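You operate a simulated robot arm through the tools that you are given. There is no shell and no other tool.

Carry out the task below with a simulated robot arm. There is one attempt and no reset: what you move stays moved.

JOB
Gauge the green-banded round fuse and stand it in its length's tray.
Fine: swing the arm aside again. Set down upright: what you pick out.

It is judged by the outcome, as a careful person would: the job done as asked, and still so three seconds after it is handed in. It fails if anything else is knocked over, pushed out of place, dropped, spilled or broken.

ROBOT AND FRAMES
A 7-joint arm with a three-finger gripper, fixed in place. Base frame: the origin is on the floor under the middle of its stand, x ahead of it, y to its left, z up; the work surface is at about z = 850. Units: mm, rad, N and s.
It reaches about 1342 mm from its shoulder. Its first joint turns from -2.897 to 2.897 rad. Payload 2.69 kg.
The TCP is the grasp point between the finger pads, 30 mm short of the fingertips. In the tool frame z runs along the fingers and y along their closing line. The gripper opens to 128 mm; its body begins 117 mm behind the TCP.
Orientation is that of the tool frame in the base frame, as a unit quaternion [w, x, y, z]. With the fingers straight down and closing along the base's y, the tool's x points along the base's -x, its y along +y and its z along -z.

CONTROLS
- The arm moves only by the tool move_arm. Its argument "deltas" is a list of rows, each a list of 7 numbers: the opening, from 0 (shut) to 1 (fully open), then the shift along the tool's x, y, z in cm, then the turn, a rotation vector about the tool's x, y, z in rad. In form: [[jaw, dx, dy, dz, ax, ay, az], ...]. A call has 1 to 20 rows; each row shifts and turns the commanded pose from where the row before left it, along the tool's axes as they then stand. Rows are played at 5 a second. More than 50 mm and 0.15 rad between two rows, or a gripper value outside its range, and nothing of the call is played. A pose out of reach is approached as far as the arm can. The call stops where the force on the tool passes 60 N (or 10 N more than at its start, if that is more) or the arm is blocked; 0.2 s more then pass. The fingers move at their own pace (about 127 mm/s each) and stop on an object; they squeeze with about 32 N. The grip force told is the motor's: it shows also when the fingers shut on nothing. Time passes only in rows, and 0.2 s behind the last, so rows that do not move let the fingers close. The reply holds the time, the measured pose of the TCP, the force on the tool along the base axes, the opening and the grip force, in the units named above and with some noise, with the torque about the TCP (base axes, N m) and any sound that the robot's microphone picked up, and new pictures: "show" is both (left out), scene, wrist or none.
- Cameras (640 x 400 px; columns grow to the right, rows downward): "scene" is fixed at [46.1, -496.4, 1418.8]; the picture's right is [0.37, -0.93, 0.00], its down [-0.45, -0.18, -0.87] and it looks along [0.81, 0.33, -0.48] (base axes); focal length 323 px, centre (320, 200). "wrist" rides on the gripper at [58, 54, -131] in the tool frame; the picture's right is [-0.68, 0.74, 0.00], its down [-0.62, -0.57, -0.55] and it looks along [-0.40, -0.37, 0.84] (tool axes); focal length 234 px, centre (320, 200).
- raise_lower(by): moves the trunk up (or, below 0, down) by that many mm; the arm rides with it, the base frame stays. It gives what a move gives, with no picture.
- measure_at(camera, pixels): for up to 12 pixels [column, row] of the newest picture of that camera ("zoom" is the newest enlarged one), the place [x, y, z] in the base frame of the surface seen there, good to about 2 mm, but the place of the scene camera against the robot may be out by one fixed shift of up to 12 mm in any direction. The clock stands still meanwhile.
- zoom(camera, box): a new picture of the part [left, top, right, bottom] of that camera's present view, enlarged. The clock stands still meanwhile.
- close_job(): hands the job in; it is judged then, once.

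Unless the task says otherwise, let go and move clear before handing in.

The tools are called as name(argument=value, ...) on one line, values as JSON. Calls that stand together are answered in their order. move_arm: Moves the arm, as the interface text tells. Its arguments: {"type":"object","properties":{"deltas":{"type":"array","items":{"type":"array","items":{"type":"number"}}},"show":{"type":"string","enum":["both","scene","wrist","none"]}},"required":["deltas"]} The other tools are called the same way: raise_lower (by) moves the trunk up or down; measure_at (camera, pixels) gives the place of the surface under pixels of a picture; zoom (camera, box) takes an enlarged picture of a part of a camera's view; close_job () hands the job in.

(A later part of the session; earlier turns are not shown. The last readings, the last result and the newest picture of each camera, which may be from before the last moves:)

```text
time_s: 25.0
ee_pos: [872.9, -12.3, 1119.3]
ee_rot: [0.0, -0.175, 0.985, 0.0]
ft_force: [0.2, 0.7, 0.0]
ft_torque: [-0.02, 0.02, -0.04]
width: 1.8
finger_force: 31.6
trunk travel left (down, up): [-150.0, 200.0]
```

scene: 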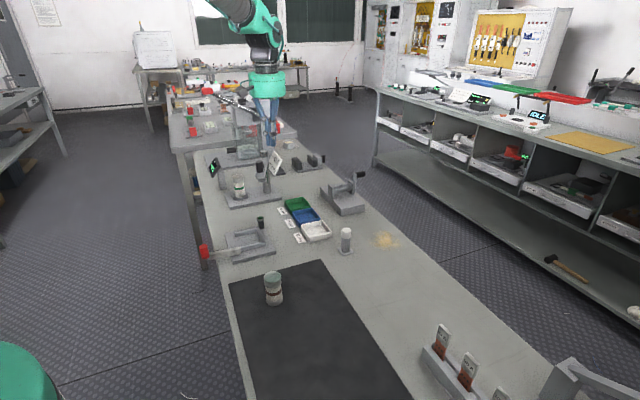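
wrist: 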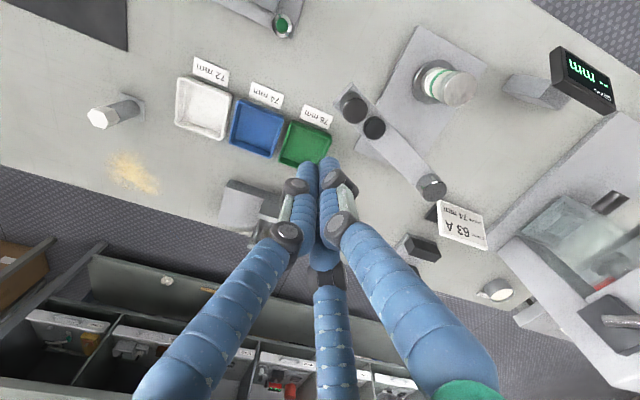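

The closed fingertips are clear of the handle (352,107). I'll lower to TCP z≈1041 so the tips sit beside the handle and above the bar.

move_arm(deltas=[[0, 0, 0, 3, 0, 0, 0], [0, 0, 0, 3, 0, 0, 0], [0, 0, 0, 1.8, 0, 0, 0], [0, 0, 0, 0, 0, 0, 0]], show="both")

```text
time_s: 26.0
ee_pos: [872.3, -11.1, 1041.4]
ee_rot: [0.001, -0.175, 0.985, 0.0]
ft_force: [-0.5, -0.6, 0.4]
ft_torque: [0.0, 0.0, 0.0]
width: 2.2
finger_force: 31.7
trunk travel left (down, up): [-150.0, 200.0]
```

scene: 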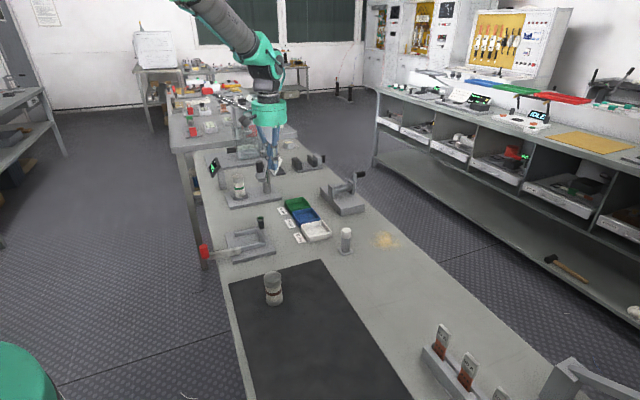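
wrist: 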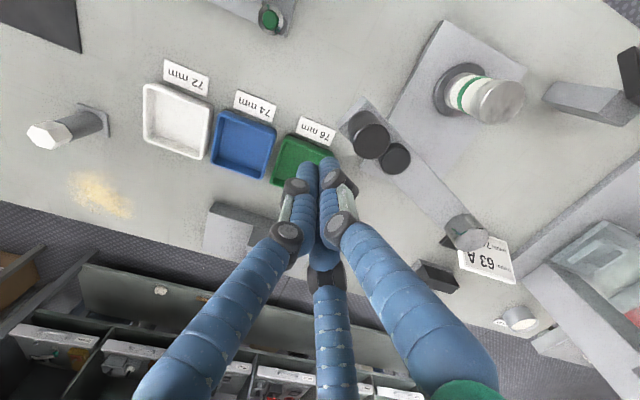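

The tips sit behind the handle at the right height. I'll start pushing along the arc, slowly, to find contact and see if the arm swings freely.

move_arm(deltas=[[0, 0.054, 0.757, 0, 0, 0, 0], [0, 0.054, 0.757, 0, 0, 0, 0], [0, 0.054, 0.757, 0, 0, 0, 0], [0, 0.124, 0.567, 0, 0, 0, 0], [0, 0.124, 0.567, 0, 0, 0, 0], [0, 0.073, 0.575, 0, 0, 0, 0], [0, 0.073, 0.575, 0, 0, 0, 0]], show="both")

```text
time_s: 27.6
ee_pos: [849.7, 29.7, 1043.3]
ee_rot: [0.001, -0.174, 0.985, 0.0]
ft_force: [0.9, 0.8, -0.1]
ft_torque: [0.01, 0.04, -0.04]
width: 2.1
finger_force: 31.1
trunk travel left (down, up): [-150.0, 200.0]
```

scene: 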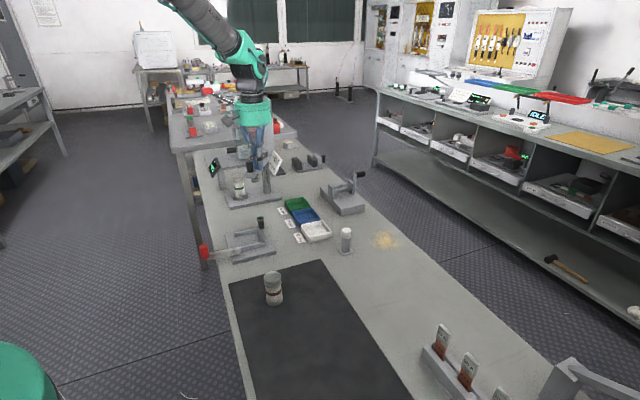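
wrist: 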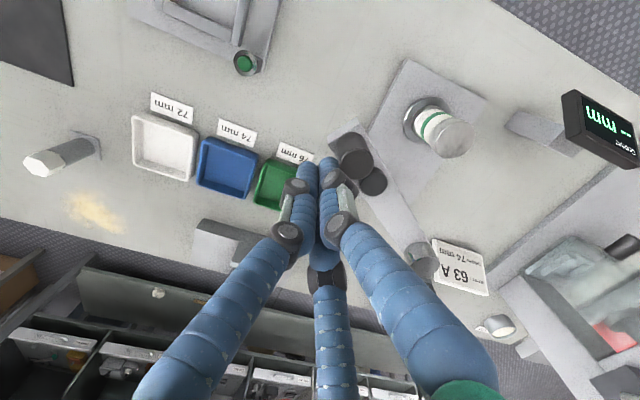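

The handle (355,155) has moved with the fingertips with hardly any force. I'll measure where the handle is now to learn the contact distance.

measure_at(camera="wrist", pixels=[[356, 164], [374, 182], [424, 265], [352, 148], [345, 130]])

zoom(camera="wrist", box=[290, 110, 430, 210])

```text
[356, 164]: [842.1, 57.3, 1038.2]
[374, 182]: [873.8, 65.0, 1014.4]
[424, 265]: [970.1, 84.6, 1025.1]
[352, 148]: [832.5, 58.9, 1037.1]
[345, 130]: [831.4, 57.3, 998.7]
```

```text
4.00 times, centred on (360, 160) of wrist
```

zoom: 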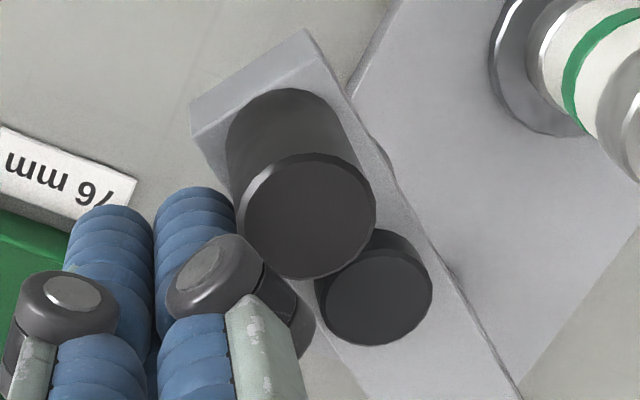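

The handle is at (842.5,57.5), arm angle ≈192°, with a contact offset of ≈29 mm. I'll continue the arc slowly to a pusher angle of 165°, then check foot-to-fuse clearance.

move_arm(deltas=[[0, 0.028, 0.58, 0, 0, 0, 0], [0, 0.028, 0.58, 0, 0, 0, 0], [0, -0.025, 0.58, 0, 0, 0, 0], [0, -0.025, 0.58, 0, 0, 0, 0], [0, -0.076, 0.574, 0, 0, 0, 0], [0, -0.076, 0.574, 0, 0, 0, 0], [0, -0.126, 0.566, 0, 0, 0, 0], [0, -0.126, 0.566, 0, 0, 0, 0], [0, -0.175, 0.554, 0, 0, 0, 0], [0, -0.175, 0.554, 0, 0, 0, 0], [0, -0.222, 0.537, 0, 0, 0, 0], [0, -0.222, 0.537, 0, 0, 0, 0], [0, -0.267, 0.515, 0, 0, 0, 0], [0, -0.267, 0.515, 0, 0, 0, 0]], show="both")

```text
time_s: 30.6
ee_pos: [840.7, 109.4, 1042.3]
ee_rot: [0.0, -0.174, 0.985, 0.0]
ft_force: [0.5, -0.2, 0.8]
ft_torque: [0.02, 0.0, -0.03]
width: 2.1
finger_force: 31.9
trunk travel left (down, up): [-150.0, 200.0]
```

scene: 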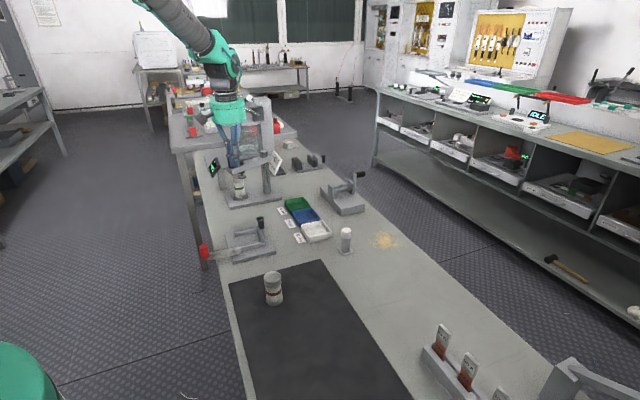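
wrist: 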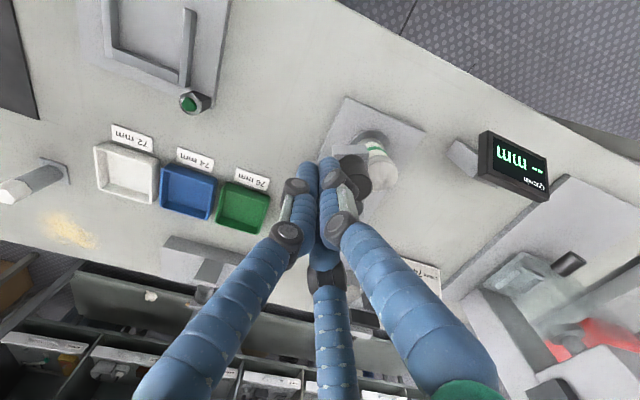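

zoom(camera="scene", box=[215, 140, 285, 210])

zoom(camera="wrist", box=[310, 110, 440, 210])

```text
5.71 times, centred on (250, 175) of scene
```

zoom: 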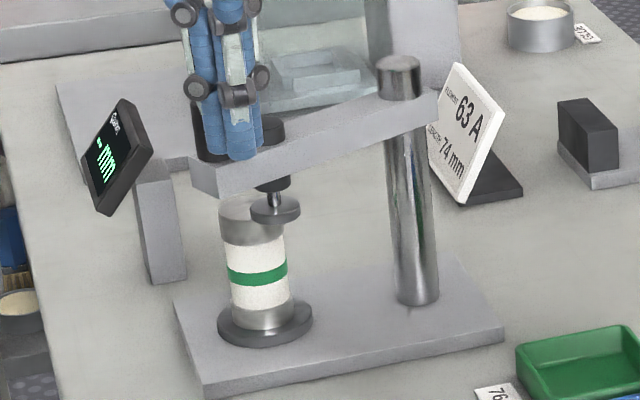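

```text
4.00 times, centred on (375, 160) of wrist
```

zoom: 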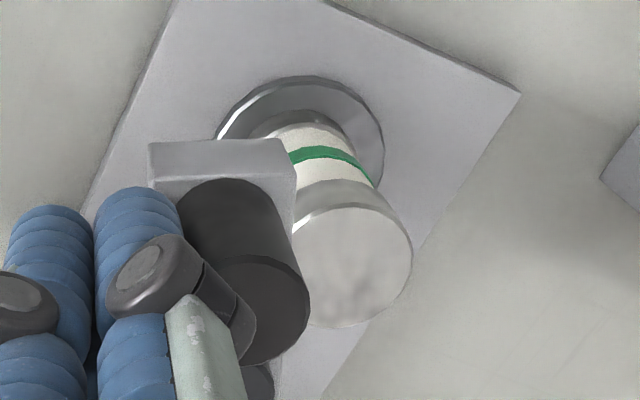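

The foot is close to the fuse top in the scene zoom (foot at (275,208), fuse top at (245,205)). I'll compare their heights before continuing.

zoom(camera="scene", box=[235, 165, 270, 200])

measure_at(camera="scene", pixels=[[238, 176], [240, 180], [237, 188], [242, 174.5], [242.1, 177.5], [241.6, 179.2], [244, 179], [239, 186]])

```text
11.43 times, centred on (252, 182) of scene
```

zoom: 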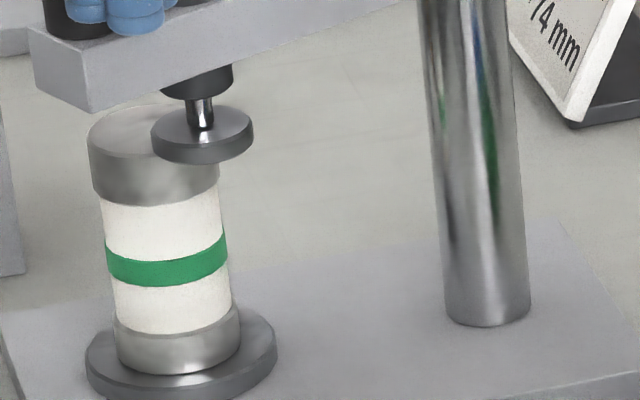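

```text
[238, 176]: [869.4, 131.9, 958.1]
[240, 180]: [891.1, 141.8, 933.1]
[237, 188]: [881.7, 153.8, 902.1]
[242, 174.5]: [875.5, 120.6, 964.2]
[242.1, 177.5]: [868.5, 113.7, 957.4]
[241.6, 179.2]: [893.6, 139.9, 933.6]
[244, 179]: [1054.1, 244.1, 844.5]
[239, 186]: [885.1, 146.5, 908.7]
```

measure_at(camera="zoom", pixels=[[115, 130], [125, 145], [100, 125], [205, 130], [235, 135], [205, 152], [215, 156], [130, 175], [190, 112], [150, 350]])

```text
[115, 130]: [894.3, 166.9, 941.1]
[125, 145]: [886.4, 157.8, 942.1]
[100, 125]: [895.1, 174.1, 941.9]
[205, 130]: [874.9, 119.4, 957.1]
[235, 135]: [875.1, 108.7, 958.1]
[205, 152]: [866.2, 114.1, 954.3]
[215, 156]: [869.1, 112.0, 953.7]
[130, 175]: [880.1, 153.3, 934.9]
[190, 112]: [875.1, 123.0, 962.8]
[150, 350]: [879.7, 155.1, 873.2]
```

The foot bottom (~952) clears the fuse top (~942 on the same camera) by about 10 mm. I'll continue the arc slowly to a pusher angle of 152.5°.

move_arm(deltas=[[0, -0.311, 0.488, 0, 0, 0, 0], [0, -0.311, 0.488, 0, 0, 0, 0], [0, -0.354, 0.462, 0, 0, 0, 0], [0, -0.354, 0.462, 0, 0, 0, 0], [0, -0.394, 0.426, 0, 0, 0, 0], [0, -0.394, 0.426, 0, 0, 0, 0], [0, -0.413, 0.403, 0, 0, 0, 0], [0, 0, 0, 0, 0, 0, 0]], show="both")

zoom(camera="scene", box=[205, 145, 275, 210])

zoom(camera="wrist", box=[300, 110, 430, 210])

```text
time_s: 32.4
ee_pos: [852.0, 147.4, 1041.2]
ee_rot: [0.001, -0.174, 0.985, 0.0]
ft_force: [0.4, -0.3, 1.2]
ft_torque: [0.0, 0.01, 0.01]
width: 2.2
finger_force: 31.3
trunk travel left (down, up): [-150.0, 200.0]
```

scene: 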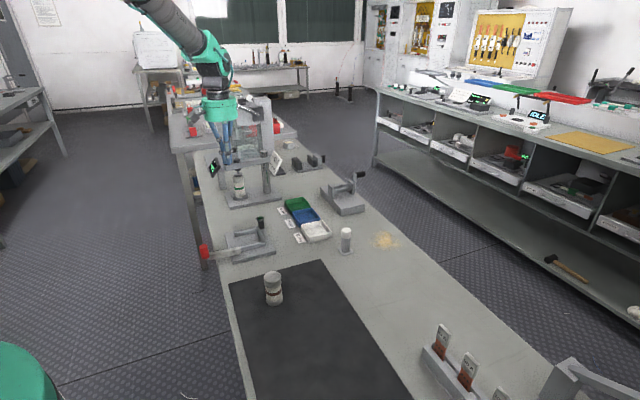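
wrist: 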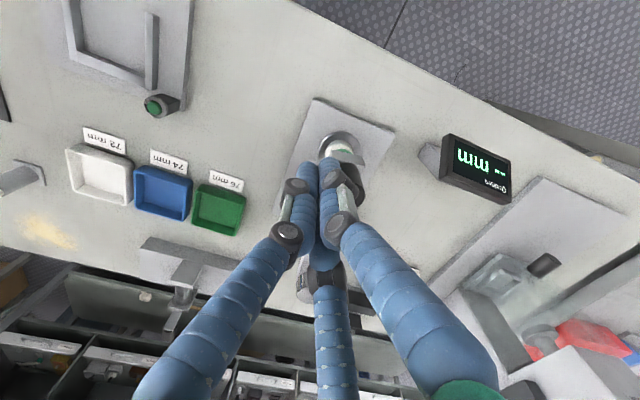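

```text
6.15 times, centred on (240, 178) of scene
```

zoom: 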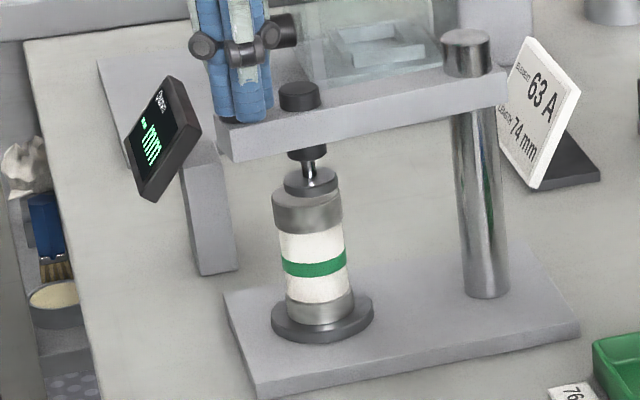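

```text
4.00 times, centred on (365, 160) of wrist
```

zoom: 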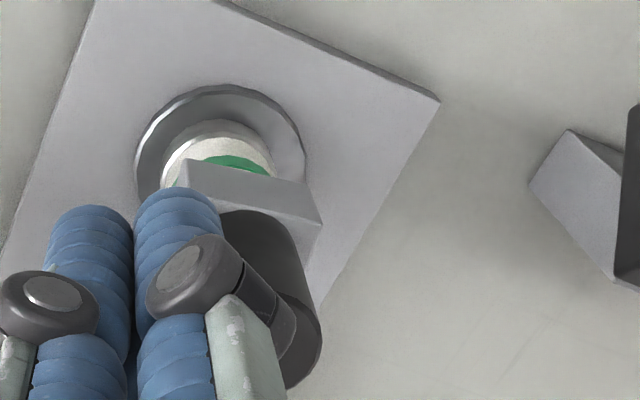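

The foot is nearly over the fuse and the readout still shows "-- mm". I'll measure handle, knob, foot and fuse positions to see how far off-centre it is.

measure_at(camera="wrist", pixels=[[358, 195], [360, 190], [340, 145], [354, 178]])

zoom(camera="scene", box=[225, 155, 260, 190])

```text
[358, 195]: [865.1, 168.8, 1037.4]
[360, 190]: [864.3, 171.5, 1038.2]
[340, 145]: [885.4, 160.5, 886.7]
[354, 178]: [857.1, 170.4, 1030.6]
```

```text
11.43 times, centred on (242, 172) of scene
```

zoom: 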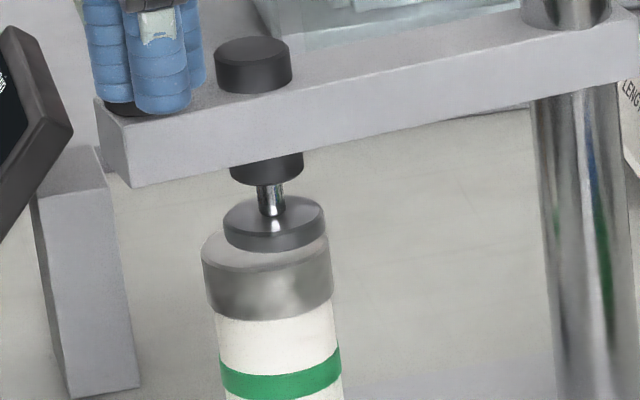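

The handle is at about (865,170), arm angle ≈142°, about 7° short of the anvil. I'll push in very small steps and watch the readout.

move_arm(deltas=[[0, -0.219, 0.192, 0, 0, 0, 0], [0, -0.219, 0.192, 0, 0, 0, 0], [0, -0.227, 0.184, 0, 0, 0, 0], [0, -0.227, 0.184, 0, 0, 0, 0], [0, 0, 0, 0, 0, 0, 0]], show="both")

zoom(camera="scene", box=[205, 145, 275, 210])

zoom(camera="wrist", box=[420, 110, 540, 210])

```text
time_s: 33.6
ee_pos: [858.9, 156.8, 1041.8]
ee_rot: [-0.001, -0.174, 0.985, 0.0]
ft_force: [-0.3, 0.0, 0.1]
ft_torque: [-0.01, 0.0, 0.01]
width: 2.1
finger_force: 31.2
trunk travel left (down, up): [-150.0, 200.0]
```

scene: 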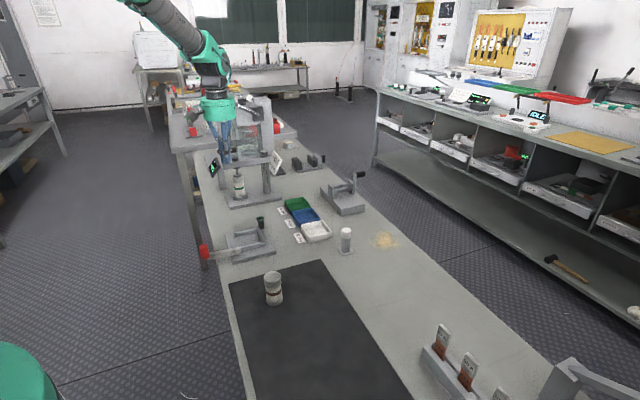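
wrist: 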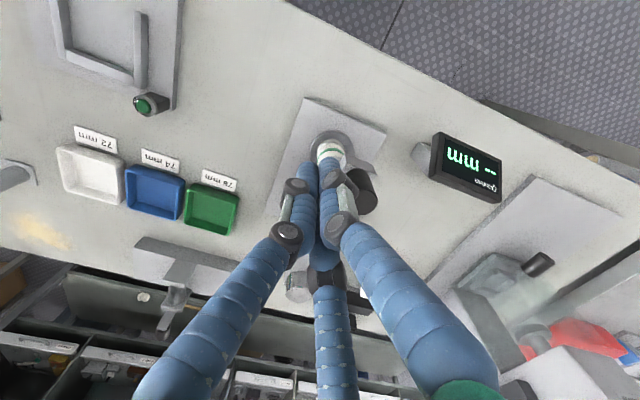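

```text
6.15 times, centred on (240, 178) of scene
```

zoom: 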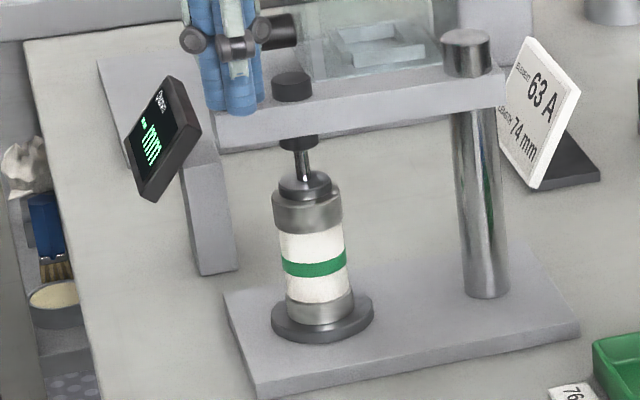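

```text
4.00 times, centred on (480, 160) of wrist
```

zoom: 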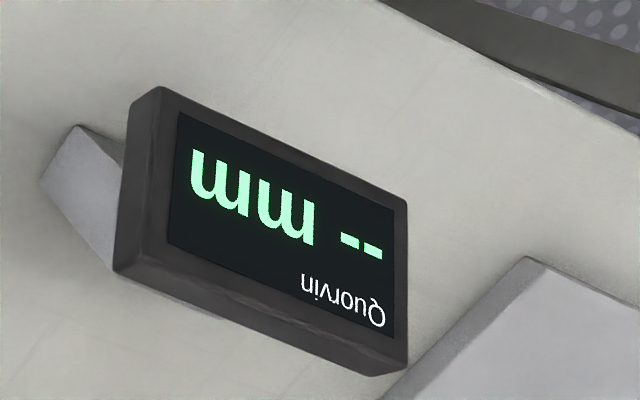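

The spindle rod now looks longer (the foot seems to have dropped toward the fuse), but the readout still shows "-- mm". I'll look closer.

zoom(camera="scene", box=[225, 155, 260, 190])

measure_at(camera="wrist", pixels=[[363, 200], [362, 190], [366, 205], [330, 150]])

zoom(camera="wrist", box=[300, 120, 400, 220])

```text
11.43 times, centred on (242, 172) of scene
```

zoom: 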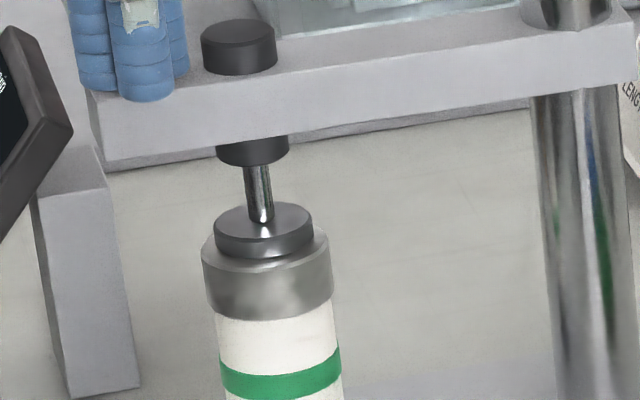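

```text
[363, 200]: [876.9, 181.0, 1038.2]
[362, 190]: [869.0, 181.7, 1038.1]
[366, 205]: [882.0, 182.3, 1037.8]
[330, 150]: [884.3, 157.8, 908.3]
```

```text
4.00 times, centred on (350, 170) of wrist
```

zoom: 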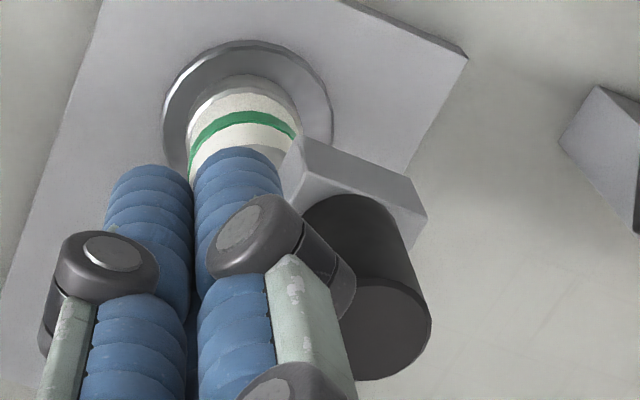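

The foot has dropped onto the fuse top and the arm is at ≈135°, over the anvil. I'll wait a second, hands still, for the readout to settle.

move_arm(deltas=[[0, 0, 0, 0, 0, 0, 0], [0, 0, 0, 0, 0, 0, 0], [0, 0, 0, 0, 0, 0, 0], [0, 0, 0, 0, 0, 0, 0], [0, 0, 0, 0, 0, 0, 0]], show="both")

zoom(camera="wrist", box=[420, 110, 540, 210])

zoom(camera="scene", box=[205, 145, 275, 210])

```text
time_s: 34.8
ee_pos: [858.9, 157.1, 1040.8]
ee_rot: [0.0, -0.174, 0.985, 0.0]
ft_force: [-0.6, 0.0, 0.4]
ft_torque: [0.03, -0.01, 0.02]
width: 2.2
finger_force: 31.1
trunk travel left (down, up): [-150.0, 200.0]
```

scene: 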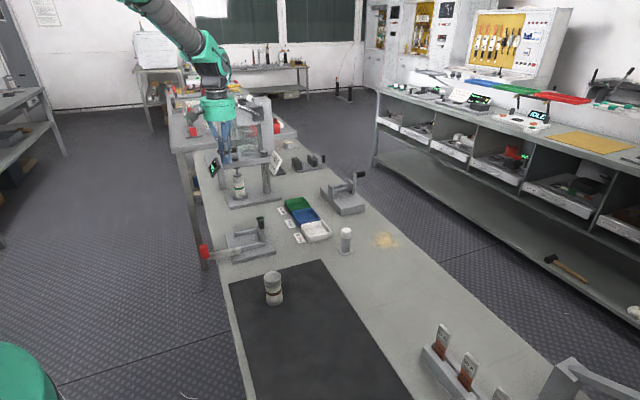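
wrist: 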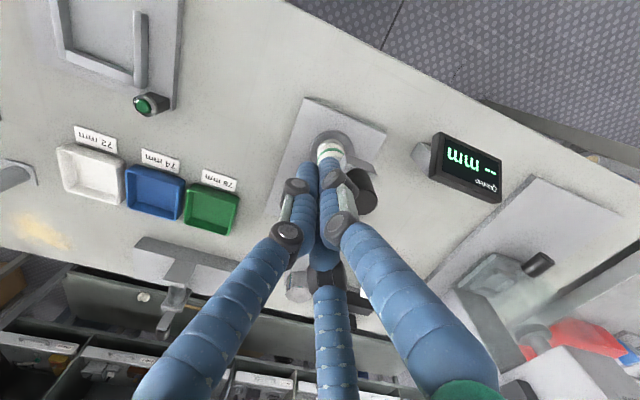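

```text
4.00 times, centred on (480, 160) of wrist
```

zoom: 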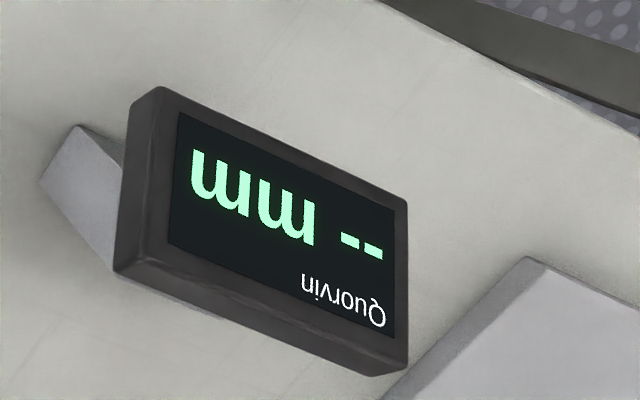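

```text
6.15 times, centred on (240, 178) of scene
```

zoom: 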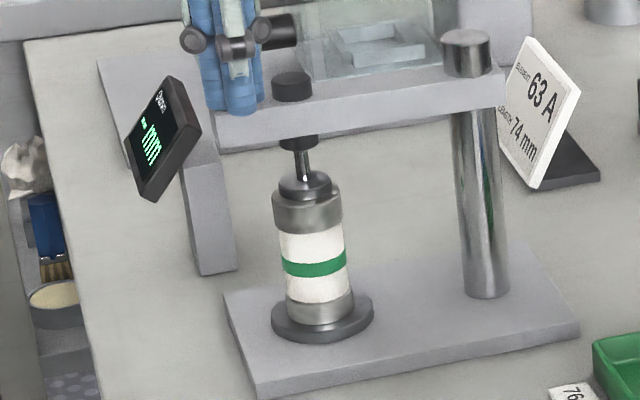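

Still "-- mm" with the fingers resting near the handle. I'll back the fingers away from the handle and wait, in case the gauge needs the arm free and still.

move_arm(deltas=[[0, 0.4, -0.4, 0, 0, 0, 0], [0, 0.8, -0.8, 0, 0, 0, 0], [0, 1, -1.5, 0, 0, 0, 0], [0, 1, -2, 0, 0, 0, 0], [0, 0, 0, 0, 0, 0, 0], [0, 0, 0, 0, 0, 0, 0], [0, 0, 0, 0, 0, 0, 0], [0, 0, 0, 0, 0, 0, 0]], show="both")

zoom(camera="scene", box=[205, 145, 275, 210])

zoom(camera="scene", box=[205, 150, 235, 180])

```text
time_s: 36.6
ee_pos: [844.2, 101.1, 1042.2]
ee_rot: [0.0, -0.174, 0.985, 0.0]
ft_force: [-0.3, 0.6, 0.0]
ft_torque: [0.01, 0.01, 0.0]
width: 2.1
finger_force: 31.3
trunk travel left (down, up): [-150.0, 200.0]
```

scene: 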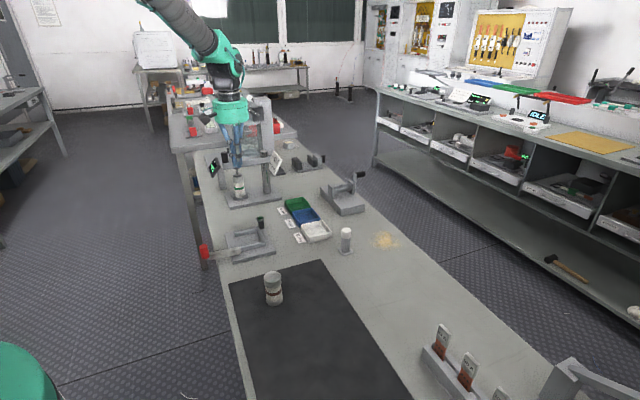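
wrist: 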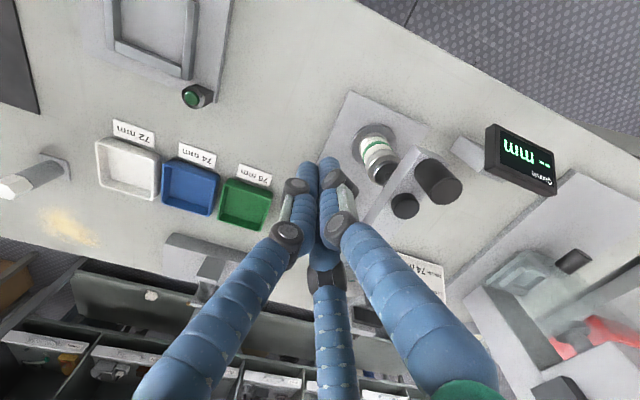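

```text
6.15 times, centred on (240, 178) of scene
```

zoom: 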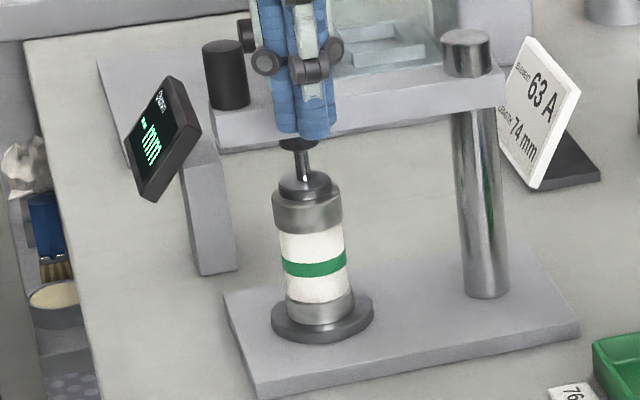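

```text
13.33 times, centred on (220, 165) of scene
```

zoom: 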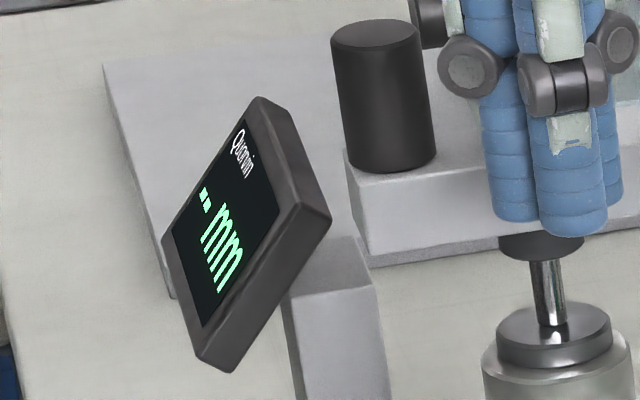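

The arm stays at the anvil and the readout is still "-- mm". I'll check how well the foot is centred and seated from the wrist view.

zoom(camera="wrist", box=[340, 110, 480, 230])

measure_at(camera="wrist", pixels=[[405, 206], [443, 191], [382, 168], [377, 172], [430, 160], [374, 148]])

measure_at(camera="zoom", pixels=[[540, 345], [510, 360], [560, 380], [520, 335], [600, 340], [530, 240]])

```text
3.33 times, centred on (410, 170) of wrist
```

zoom: 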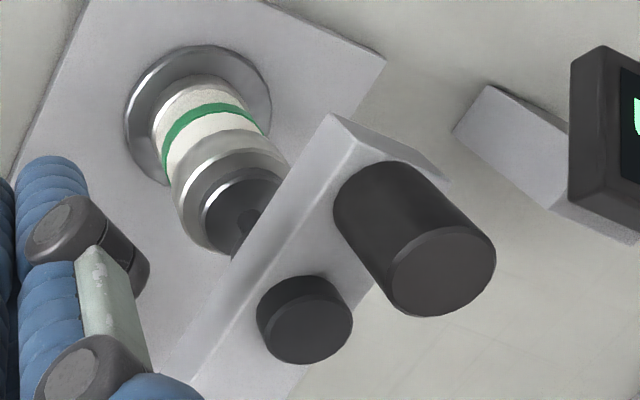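

```text
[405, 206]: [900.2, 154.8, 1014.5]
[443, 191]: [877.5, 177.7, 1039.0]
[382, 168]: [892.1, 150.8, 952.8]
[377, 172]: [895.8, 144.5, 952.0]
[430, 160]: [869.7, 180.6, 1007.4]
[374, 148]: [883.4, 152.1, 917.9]
```

```text
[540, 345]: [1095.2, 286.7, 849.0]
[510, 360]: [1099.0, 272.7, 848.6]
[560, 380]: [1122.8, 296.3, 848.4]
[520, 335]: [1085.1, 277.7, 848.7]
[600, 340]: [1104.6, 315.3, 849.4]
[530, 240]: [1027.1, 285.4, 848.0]
```

The spindle is within 2–3 mm of centre and the foot top has dropped from 962 to 952.5, so it rests on the fuse. I'll move the hand up clear and give the gauge more time to settle.

move_arm(deltas=[[0, 0.5, -1, -2, 0, 0, 0], [0, 0.5, -1, -4, 0, 0, 0], [0, 0, 0, -4, 0, 0, 0], [0, 0, 0, -2, 0, 0, 0], [0, 0, 0, 0, 0, 0, 0], [0, 0, 0, 0, 0, 0, 0], [0, 0, 0, 0, 0, 0, 0], [0, 0, 0, 0, 0, 0, 0], [0, 0, 0, 0, 0, 0, 0], [0, 0, 0, 0, 0, 0, 0], [0, 0, 0, 0, 0, 0, 0]], show="both")

zoom(camera="wrist", box=[320, 90, 560, 240])

zoom(camera="scene", box=[205, 145, 275, 210])

```text
time_s: 39.0
ee_pos: [843.0, 80.3, 1162.0]
ee_rot: [0.0, -0.175, 0.985, -0.001]
ft_force: [0.6, 0.1, -0.3]
ft_torque: [0.02, 0.01, 0.03]
width: 2.3
finger_force: 31.4
trunk travel left (down, up): [-150.0, 200.0]
```

scene: 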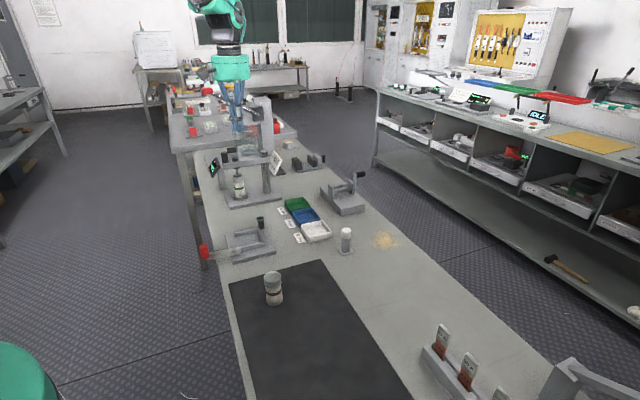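
wrist: 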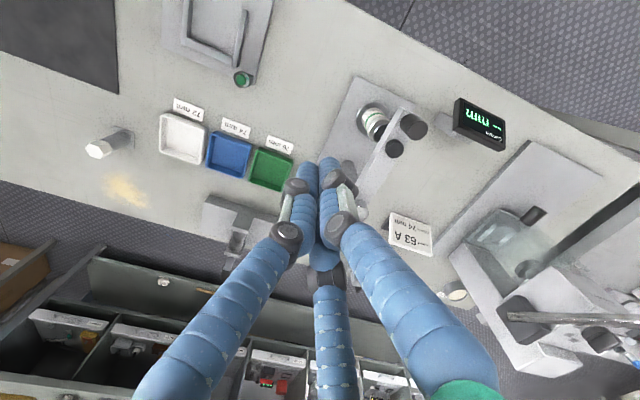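

```text
2.67 times, centred on (440, 165) of wrist
```

zoom: 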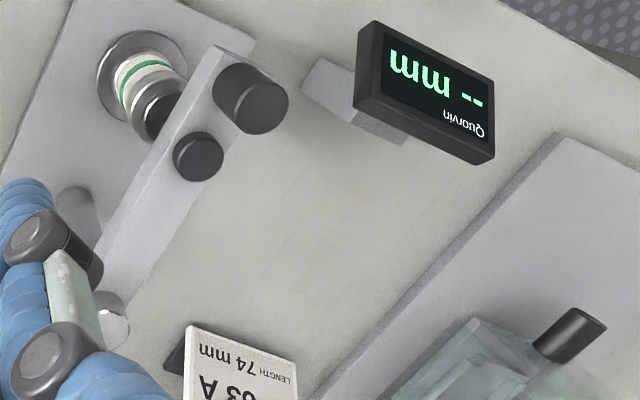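

```text
6.15 times, centred on (240, 178) of scene
```

zoom: 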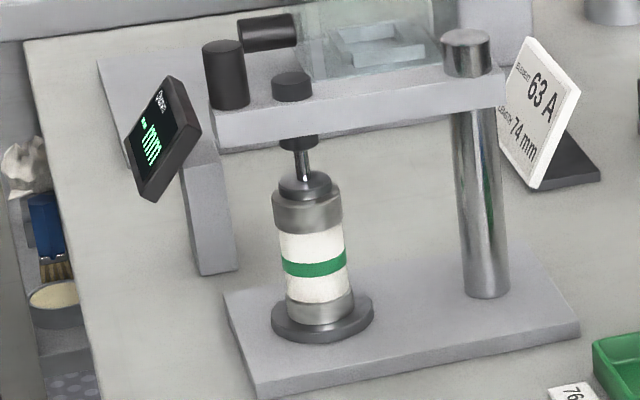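

The foot seems seated but the readout still shows dashes. I'll measure the column, spindle knob and handle again from this clear view to see how exact the arm's angle is.

zoom(camera="wrist", box=[340, 90, 440, 160])

measure_at(camera="zoom", pixels=[[345, 375], [470, 240], [250, 270], [230, 265], [200, 265], [170, 180], [120, 190], [215, 250], [185, 225], [175, 240]])

measure_at(camera="wrist", pixels=[[394.3, 149], [416, 128.7], [361.3, 209], [358, 82], [407, 110]])

```text
5.71 times, centred on (390, 125) of wrist
```

zoom: 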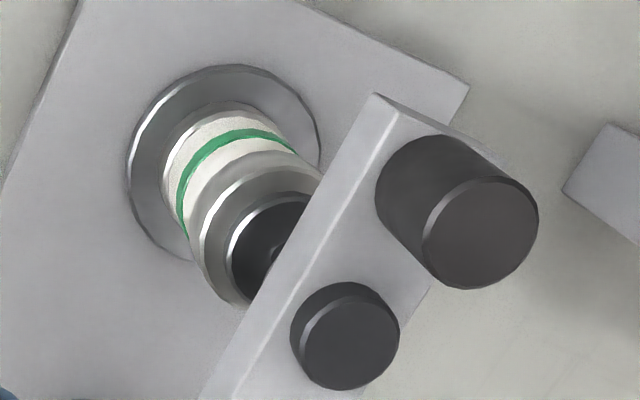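

```text
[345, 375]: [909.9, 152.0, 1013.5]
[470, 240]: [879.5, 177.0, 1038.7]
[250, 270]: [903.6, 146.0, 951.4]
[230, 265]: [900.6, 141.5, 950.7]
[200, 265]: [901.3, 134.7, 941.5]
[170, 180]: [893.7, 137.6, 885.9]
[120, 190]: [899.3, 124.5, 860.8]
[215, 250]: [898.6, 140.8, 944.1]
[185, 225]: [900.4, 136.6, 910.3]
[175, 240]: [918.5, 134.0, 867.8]
```

```text
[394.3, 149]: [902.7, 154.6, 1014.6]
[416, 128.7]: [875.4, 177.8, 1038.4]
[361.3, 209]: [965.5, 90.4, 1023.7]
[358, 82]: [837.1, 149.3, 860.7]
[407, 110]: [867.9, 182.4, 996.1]
```

zoom(camera="scene", box=[225, 155, 260, 190])

zoom(camera="wrist", box=[440, 85, 520, 160])

zoom(camera="scene", box=[200, 140, 240, 190])

```text
11.43 times, centred on (242, 172) of scene
```

zoom: 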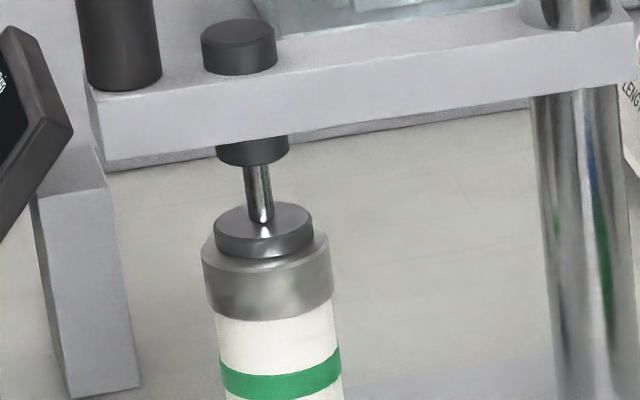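

```text
5.33 times, centred on (480, 122) of wrist
```

zoom: 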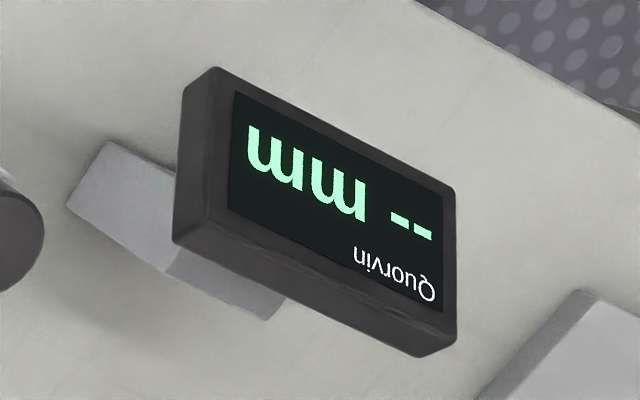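

```text
8.00 times, centred on (220, 165) of scene
```

zoom: 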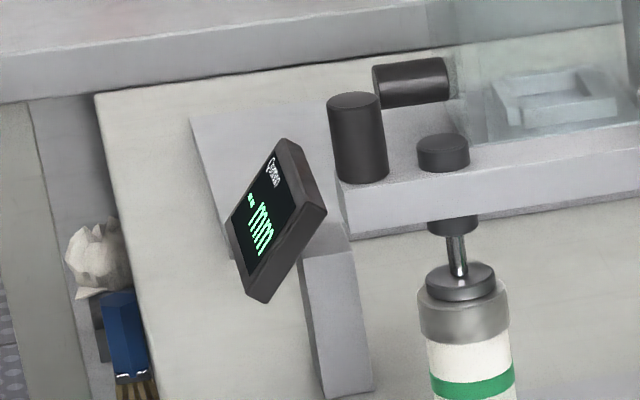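

The foot is stationary, but relative to the fuse top in the scene zoom (foot centre ≈(263,238), fuse ≈(266,245)) it may be a few mm past centre. I'll measure several points on the knob and handle to find the exact arm angle.

measure_at(camera="wrist", pixels=[[395.25, 150], [391.5, 150], [399, 150], [395.25, 146], [395.25, 154], [418, 130.8], [413, 130.8], [423, 130.8], [418, 126], [418, 136], [361, 212], [358, 210]])

measure_at(camera="scene", pixels=[[237, 159], [235, 159], [239, 159], [237, 158.3], [237, 160.3], [237, 173.5], [235, 173.5], [239, 173.5], [263.5, 156], [234, 178.5], [240, 178.5], [237, 179]])

```text
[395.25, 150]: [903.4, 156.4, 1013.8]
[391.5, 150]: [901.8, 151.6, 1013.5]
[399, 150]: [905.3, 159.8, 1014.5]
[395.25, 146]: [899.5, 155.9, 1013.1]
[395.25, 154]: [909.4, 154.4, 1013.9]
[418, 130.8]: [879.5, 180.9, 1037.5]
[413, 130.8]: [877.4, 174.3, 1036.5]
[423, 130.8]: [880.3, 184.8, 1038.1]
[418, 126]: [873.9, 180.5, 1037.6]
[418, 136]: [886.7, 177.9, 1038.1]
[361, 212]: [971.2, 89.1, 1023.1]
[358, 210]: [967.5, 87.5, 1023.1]
```

```text
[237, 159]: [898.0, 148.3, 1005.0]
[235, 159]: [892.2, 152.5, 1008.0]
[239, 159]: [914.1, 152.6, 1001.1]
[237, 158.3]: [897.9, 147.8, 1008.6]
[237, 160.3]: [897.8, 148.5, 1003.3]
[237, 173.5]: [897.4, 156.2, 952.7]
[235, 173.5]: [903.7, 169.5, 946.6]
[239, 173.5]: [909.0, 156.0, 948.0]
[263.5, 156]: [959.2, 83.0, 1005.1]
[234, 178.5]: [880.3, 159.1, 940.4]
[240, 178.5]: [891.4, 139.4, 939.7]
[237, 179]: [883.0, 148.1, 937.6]
```

The spindle axis (903.8,155.6) matches the anvil centre within about 1 mm. I'll wait a few more seconds to rule out a slow reading.

move_arm(deltas=[[0, 0, 0, 0, 0, 0, 0], [0, 0, 0, 0, 0, 0, 0], [0, 0, 0, 0, 0, 0, 0], [0, 0, 0, 0, 0, 0, 0], [0, 0, 0, 0, 0, 0, 0], [0, 0, 0, 0, 0, 0, 0], [0, 0, 0, 0, 0, 0, 0], [0, 0, 0, 0, 0, 0, 0], [0, 0, 0, 0, 0, 0, 0], [0, 0, 0, 0, 0, 0, 0], [0, 0, 0, 0, 0, 0, 0], [0, 0, 0, 0, 0, 0, 0], [0, 0, 0, 0, 0, 0, 0], [0, 0, 0, 0, 0, 0, 0], [0, 0, 0, 0, 0, 0, 0]], show="wrist")

zoom(camera="wrist", box=[440, 85, 520, 160])

```text
time_s: 42.2
ee_pos: [842.3, 80.5, 1162.3]
ee_rot: [0.0, -0.174, 0.985, 0.0]
ft_force: [0.7, -0.3, 1.0]
ft_torque: [0.0, -0.01, 0.0]
width: 1.9
finger_force: 31.6
trunk travel left (down, up): [-150.0, 200.0]
```

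wrist: 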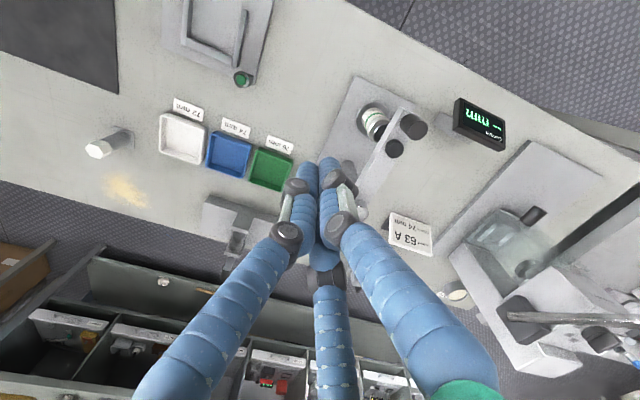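

```text
5.33 times, centred on (480, 122) of wrist
```

zoom: 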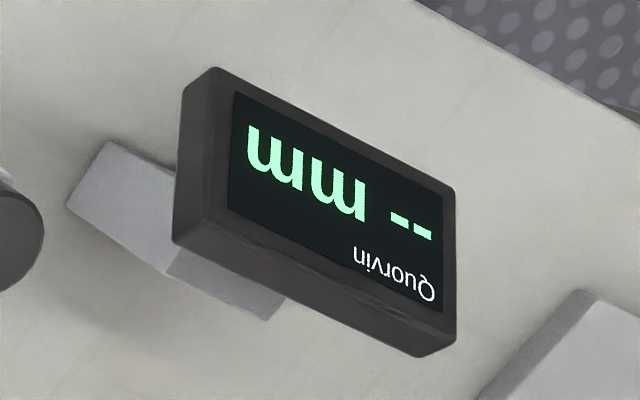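

The reading hasn't come, and no click was heard, so the arm may not be fully home. I'll bring the closed fingertips back behind the handle to nudge it gently onward.

move_arm(deltas=[[0, -1.48, 2.75, 0, 0, 0, 0], [0, -1.48, 2.75, 0, 0, 0, 0], [0, 0, 0, 4, 0, 0, 0], [0, 0, 0, 4, 0, 0, 0], [0, 0, 0, 3, 0, 0, 0], [0, 0, 0, 1.1, 0, 0, 0], [0, 0, 0, 0, 0, 0, 0]], show="wrist")

```text
time_s: 43.8
ee_pos: [851.0, 141.5, 1040.7]
ee_rot: [0.001, -0.174, 0.985, 0.0]
ft_force: [0.1, -0.2, -0.3]
ft_torque: [0.03, 0.03, 0.02]
width: 2.1
finger_force: 31.8
trunk travel left (down, up): [-150.0, 200.0]
```

wrist: 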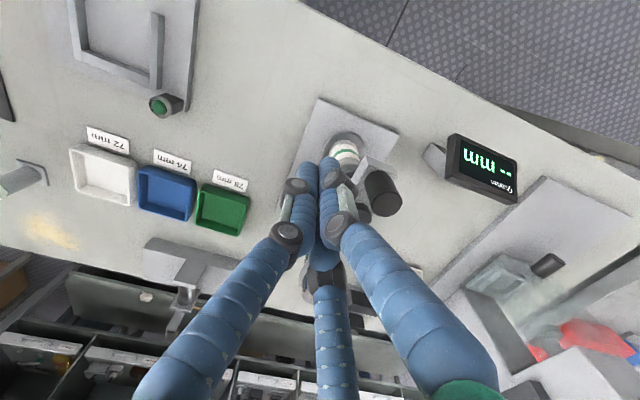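

move_arm(deltas=[[0, -0.413, 0.403, 0, 0, 0, 0], [0, -0.438, 0.384, 0, 0, 0, 0], [0, -0.453, 0.367, 0, 0, 0, 0], [0, -0.23, 0.17, 0, 0, 0, 0], [0, 0, 0, 0, 0, 0, 0]], show="wrist")

zoom(camera="wrist", box=[300, 110, 400, 220])

zoom(camera="scene", box=[205, 145, 275, 210])

```text
time_s: 45.0
ee_pos: [862.0, 158.7, 1041.3]
ee_rot: [0.0, -0.174, 0.985, 0.0]
ft_force: [0.7, -0.5, 0.4]
ft_torque: [0.01, -0.04, 0.01]
width: 1.9
finger_force: 31.2
trunk travel left (down, up): [-150.0, 200.0]
```

wrist: 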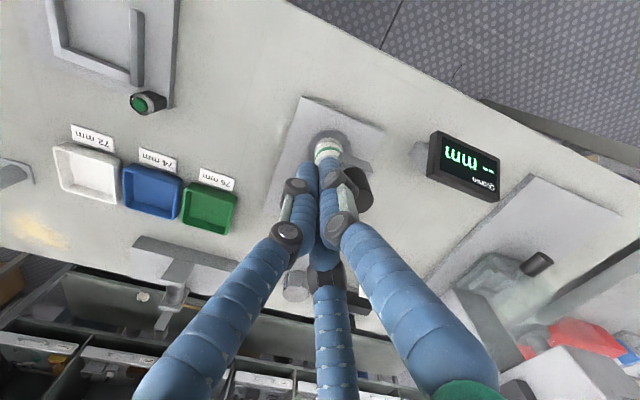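

```text
3.64 times, centred on (350, 165) of wrist
```

zoom: 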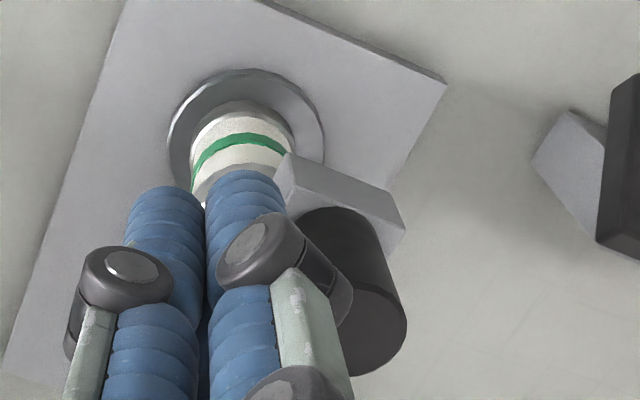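

```text
6.15 times, centred on (240, 178) of scene
```

zoom: 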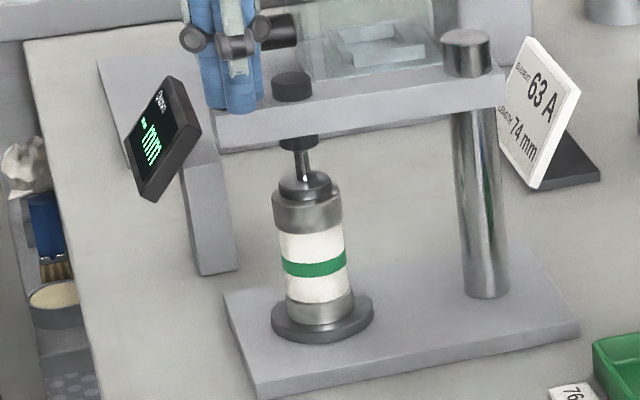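

Not touching yet (0.5 N). I'll step on 2–3 mm at a time and watch force and readout.

move_arm(deltas=[[0, -0.2, 0.15, 0, 0, 0, 0], [0, -0.1, 0.07, 0, 0, 0, 0], [0, 0, 0, 0, 0, 0, 0]], show="wrist")

zoom(camera="scene", box=[205, 145, 275, 210])

```text
time_s: 45.8
ee_pos: [864.2, 161.3, 1042.0]
ee_rot: [0.0, -0.175, 0.985, 0.0]
ft_force: [-0.5, -0.1, 0.7]
ft_torque: [-0.01, -0.03, 0.07]
width: 2.3
finger_force: 31.1
trunk travel left (down, up): [-150.0, 200.0]
```

wrist: 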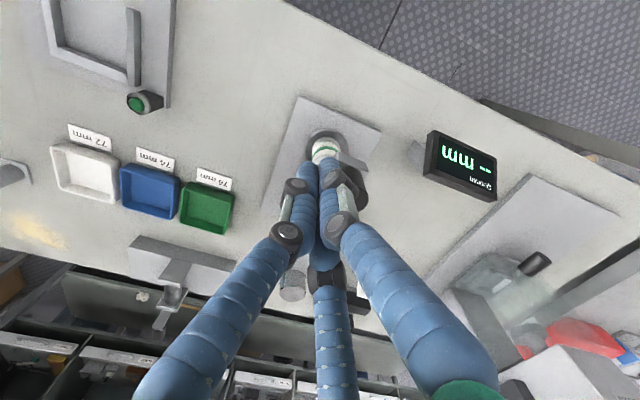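

```text
6.15 times, centred on (240, 178) of scene
```

zoom: 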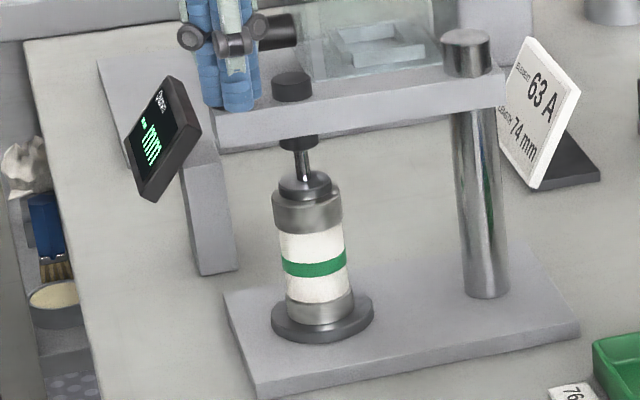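

move_arm(deltas=[[0, -0.12, 0.08, 0, 0, 0, 0], [0, -0.12, 0.08, 0, 0, 0, 0], [0, 0, 0, 0, 0, 0, 0]], show="wrist")

zoom(camera="scene", box=[205, 145, 275, 210])

zoom(camera="wrist", box=[300, 110, 400, 220])

```text
time_s: 46.6
ee_pos: [865.5, 164.3, 1041.8]
ee_rot: [0.001, -0.173, 0.985, 0.0]
ft_force: [-0.9, -2.6, -0.7]
ft_torque: [-0.01, 0.08, -0.01]
width: 2.1
finger_force: 31.1
trunk travel left (down, up): [-150.0, 200.0]
```

wrist: 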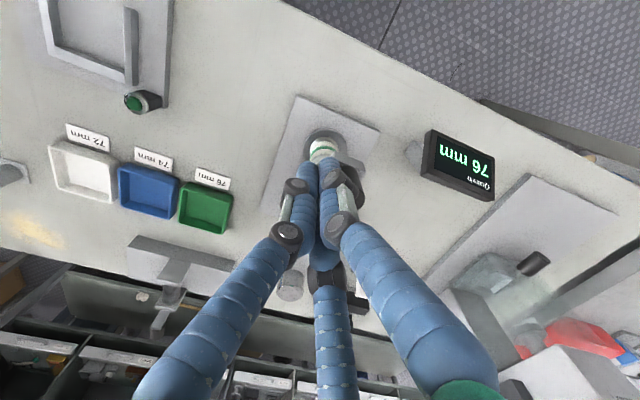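

```text
6.15 times, centred on (240, 178) of scene
```

zoom: 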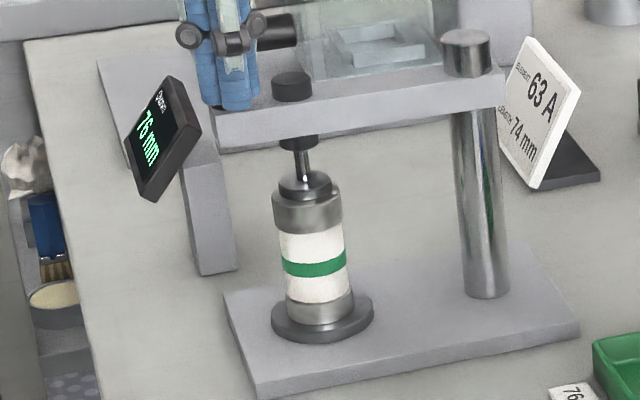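

```text
3.64 times, centred on (350, 165) of wrist
```

zoom: 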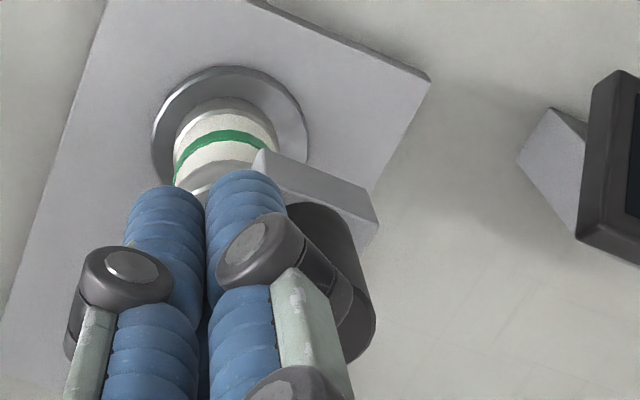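

The readout now shows a number. I'll zoom on it in both views to read it properly.

zoom(camera="wrist", box=[415, 120, 505, 210])

zoom(camera="scene", box=[205, 150, 235, 180])

```text
4.44 times, centred on (460, 165) of wrist
```

zoom: 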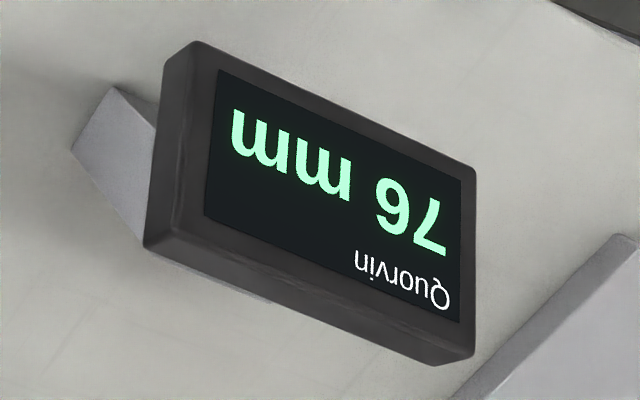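

```text
13.33 times, centred on (220, 165) of scene
```

zoom: 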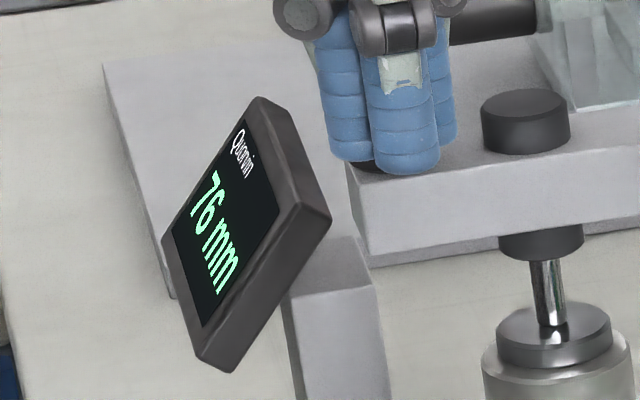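

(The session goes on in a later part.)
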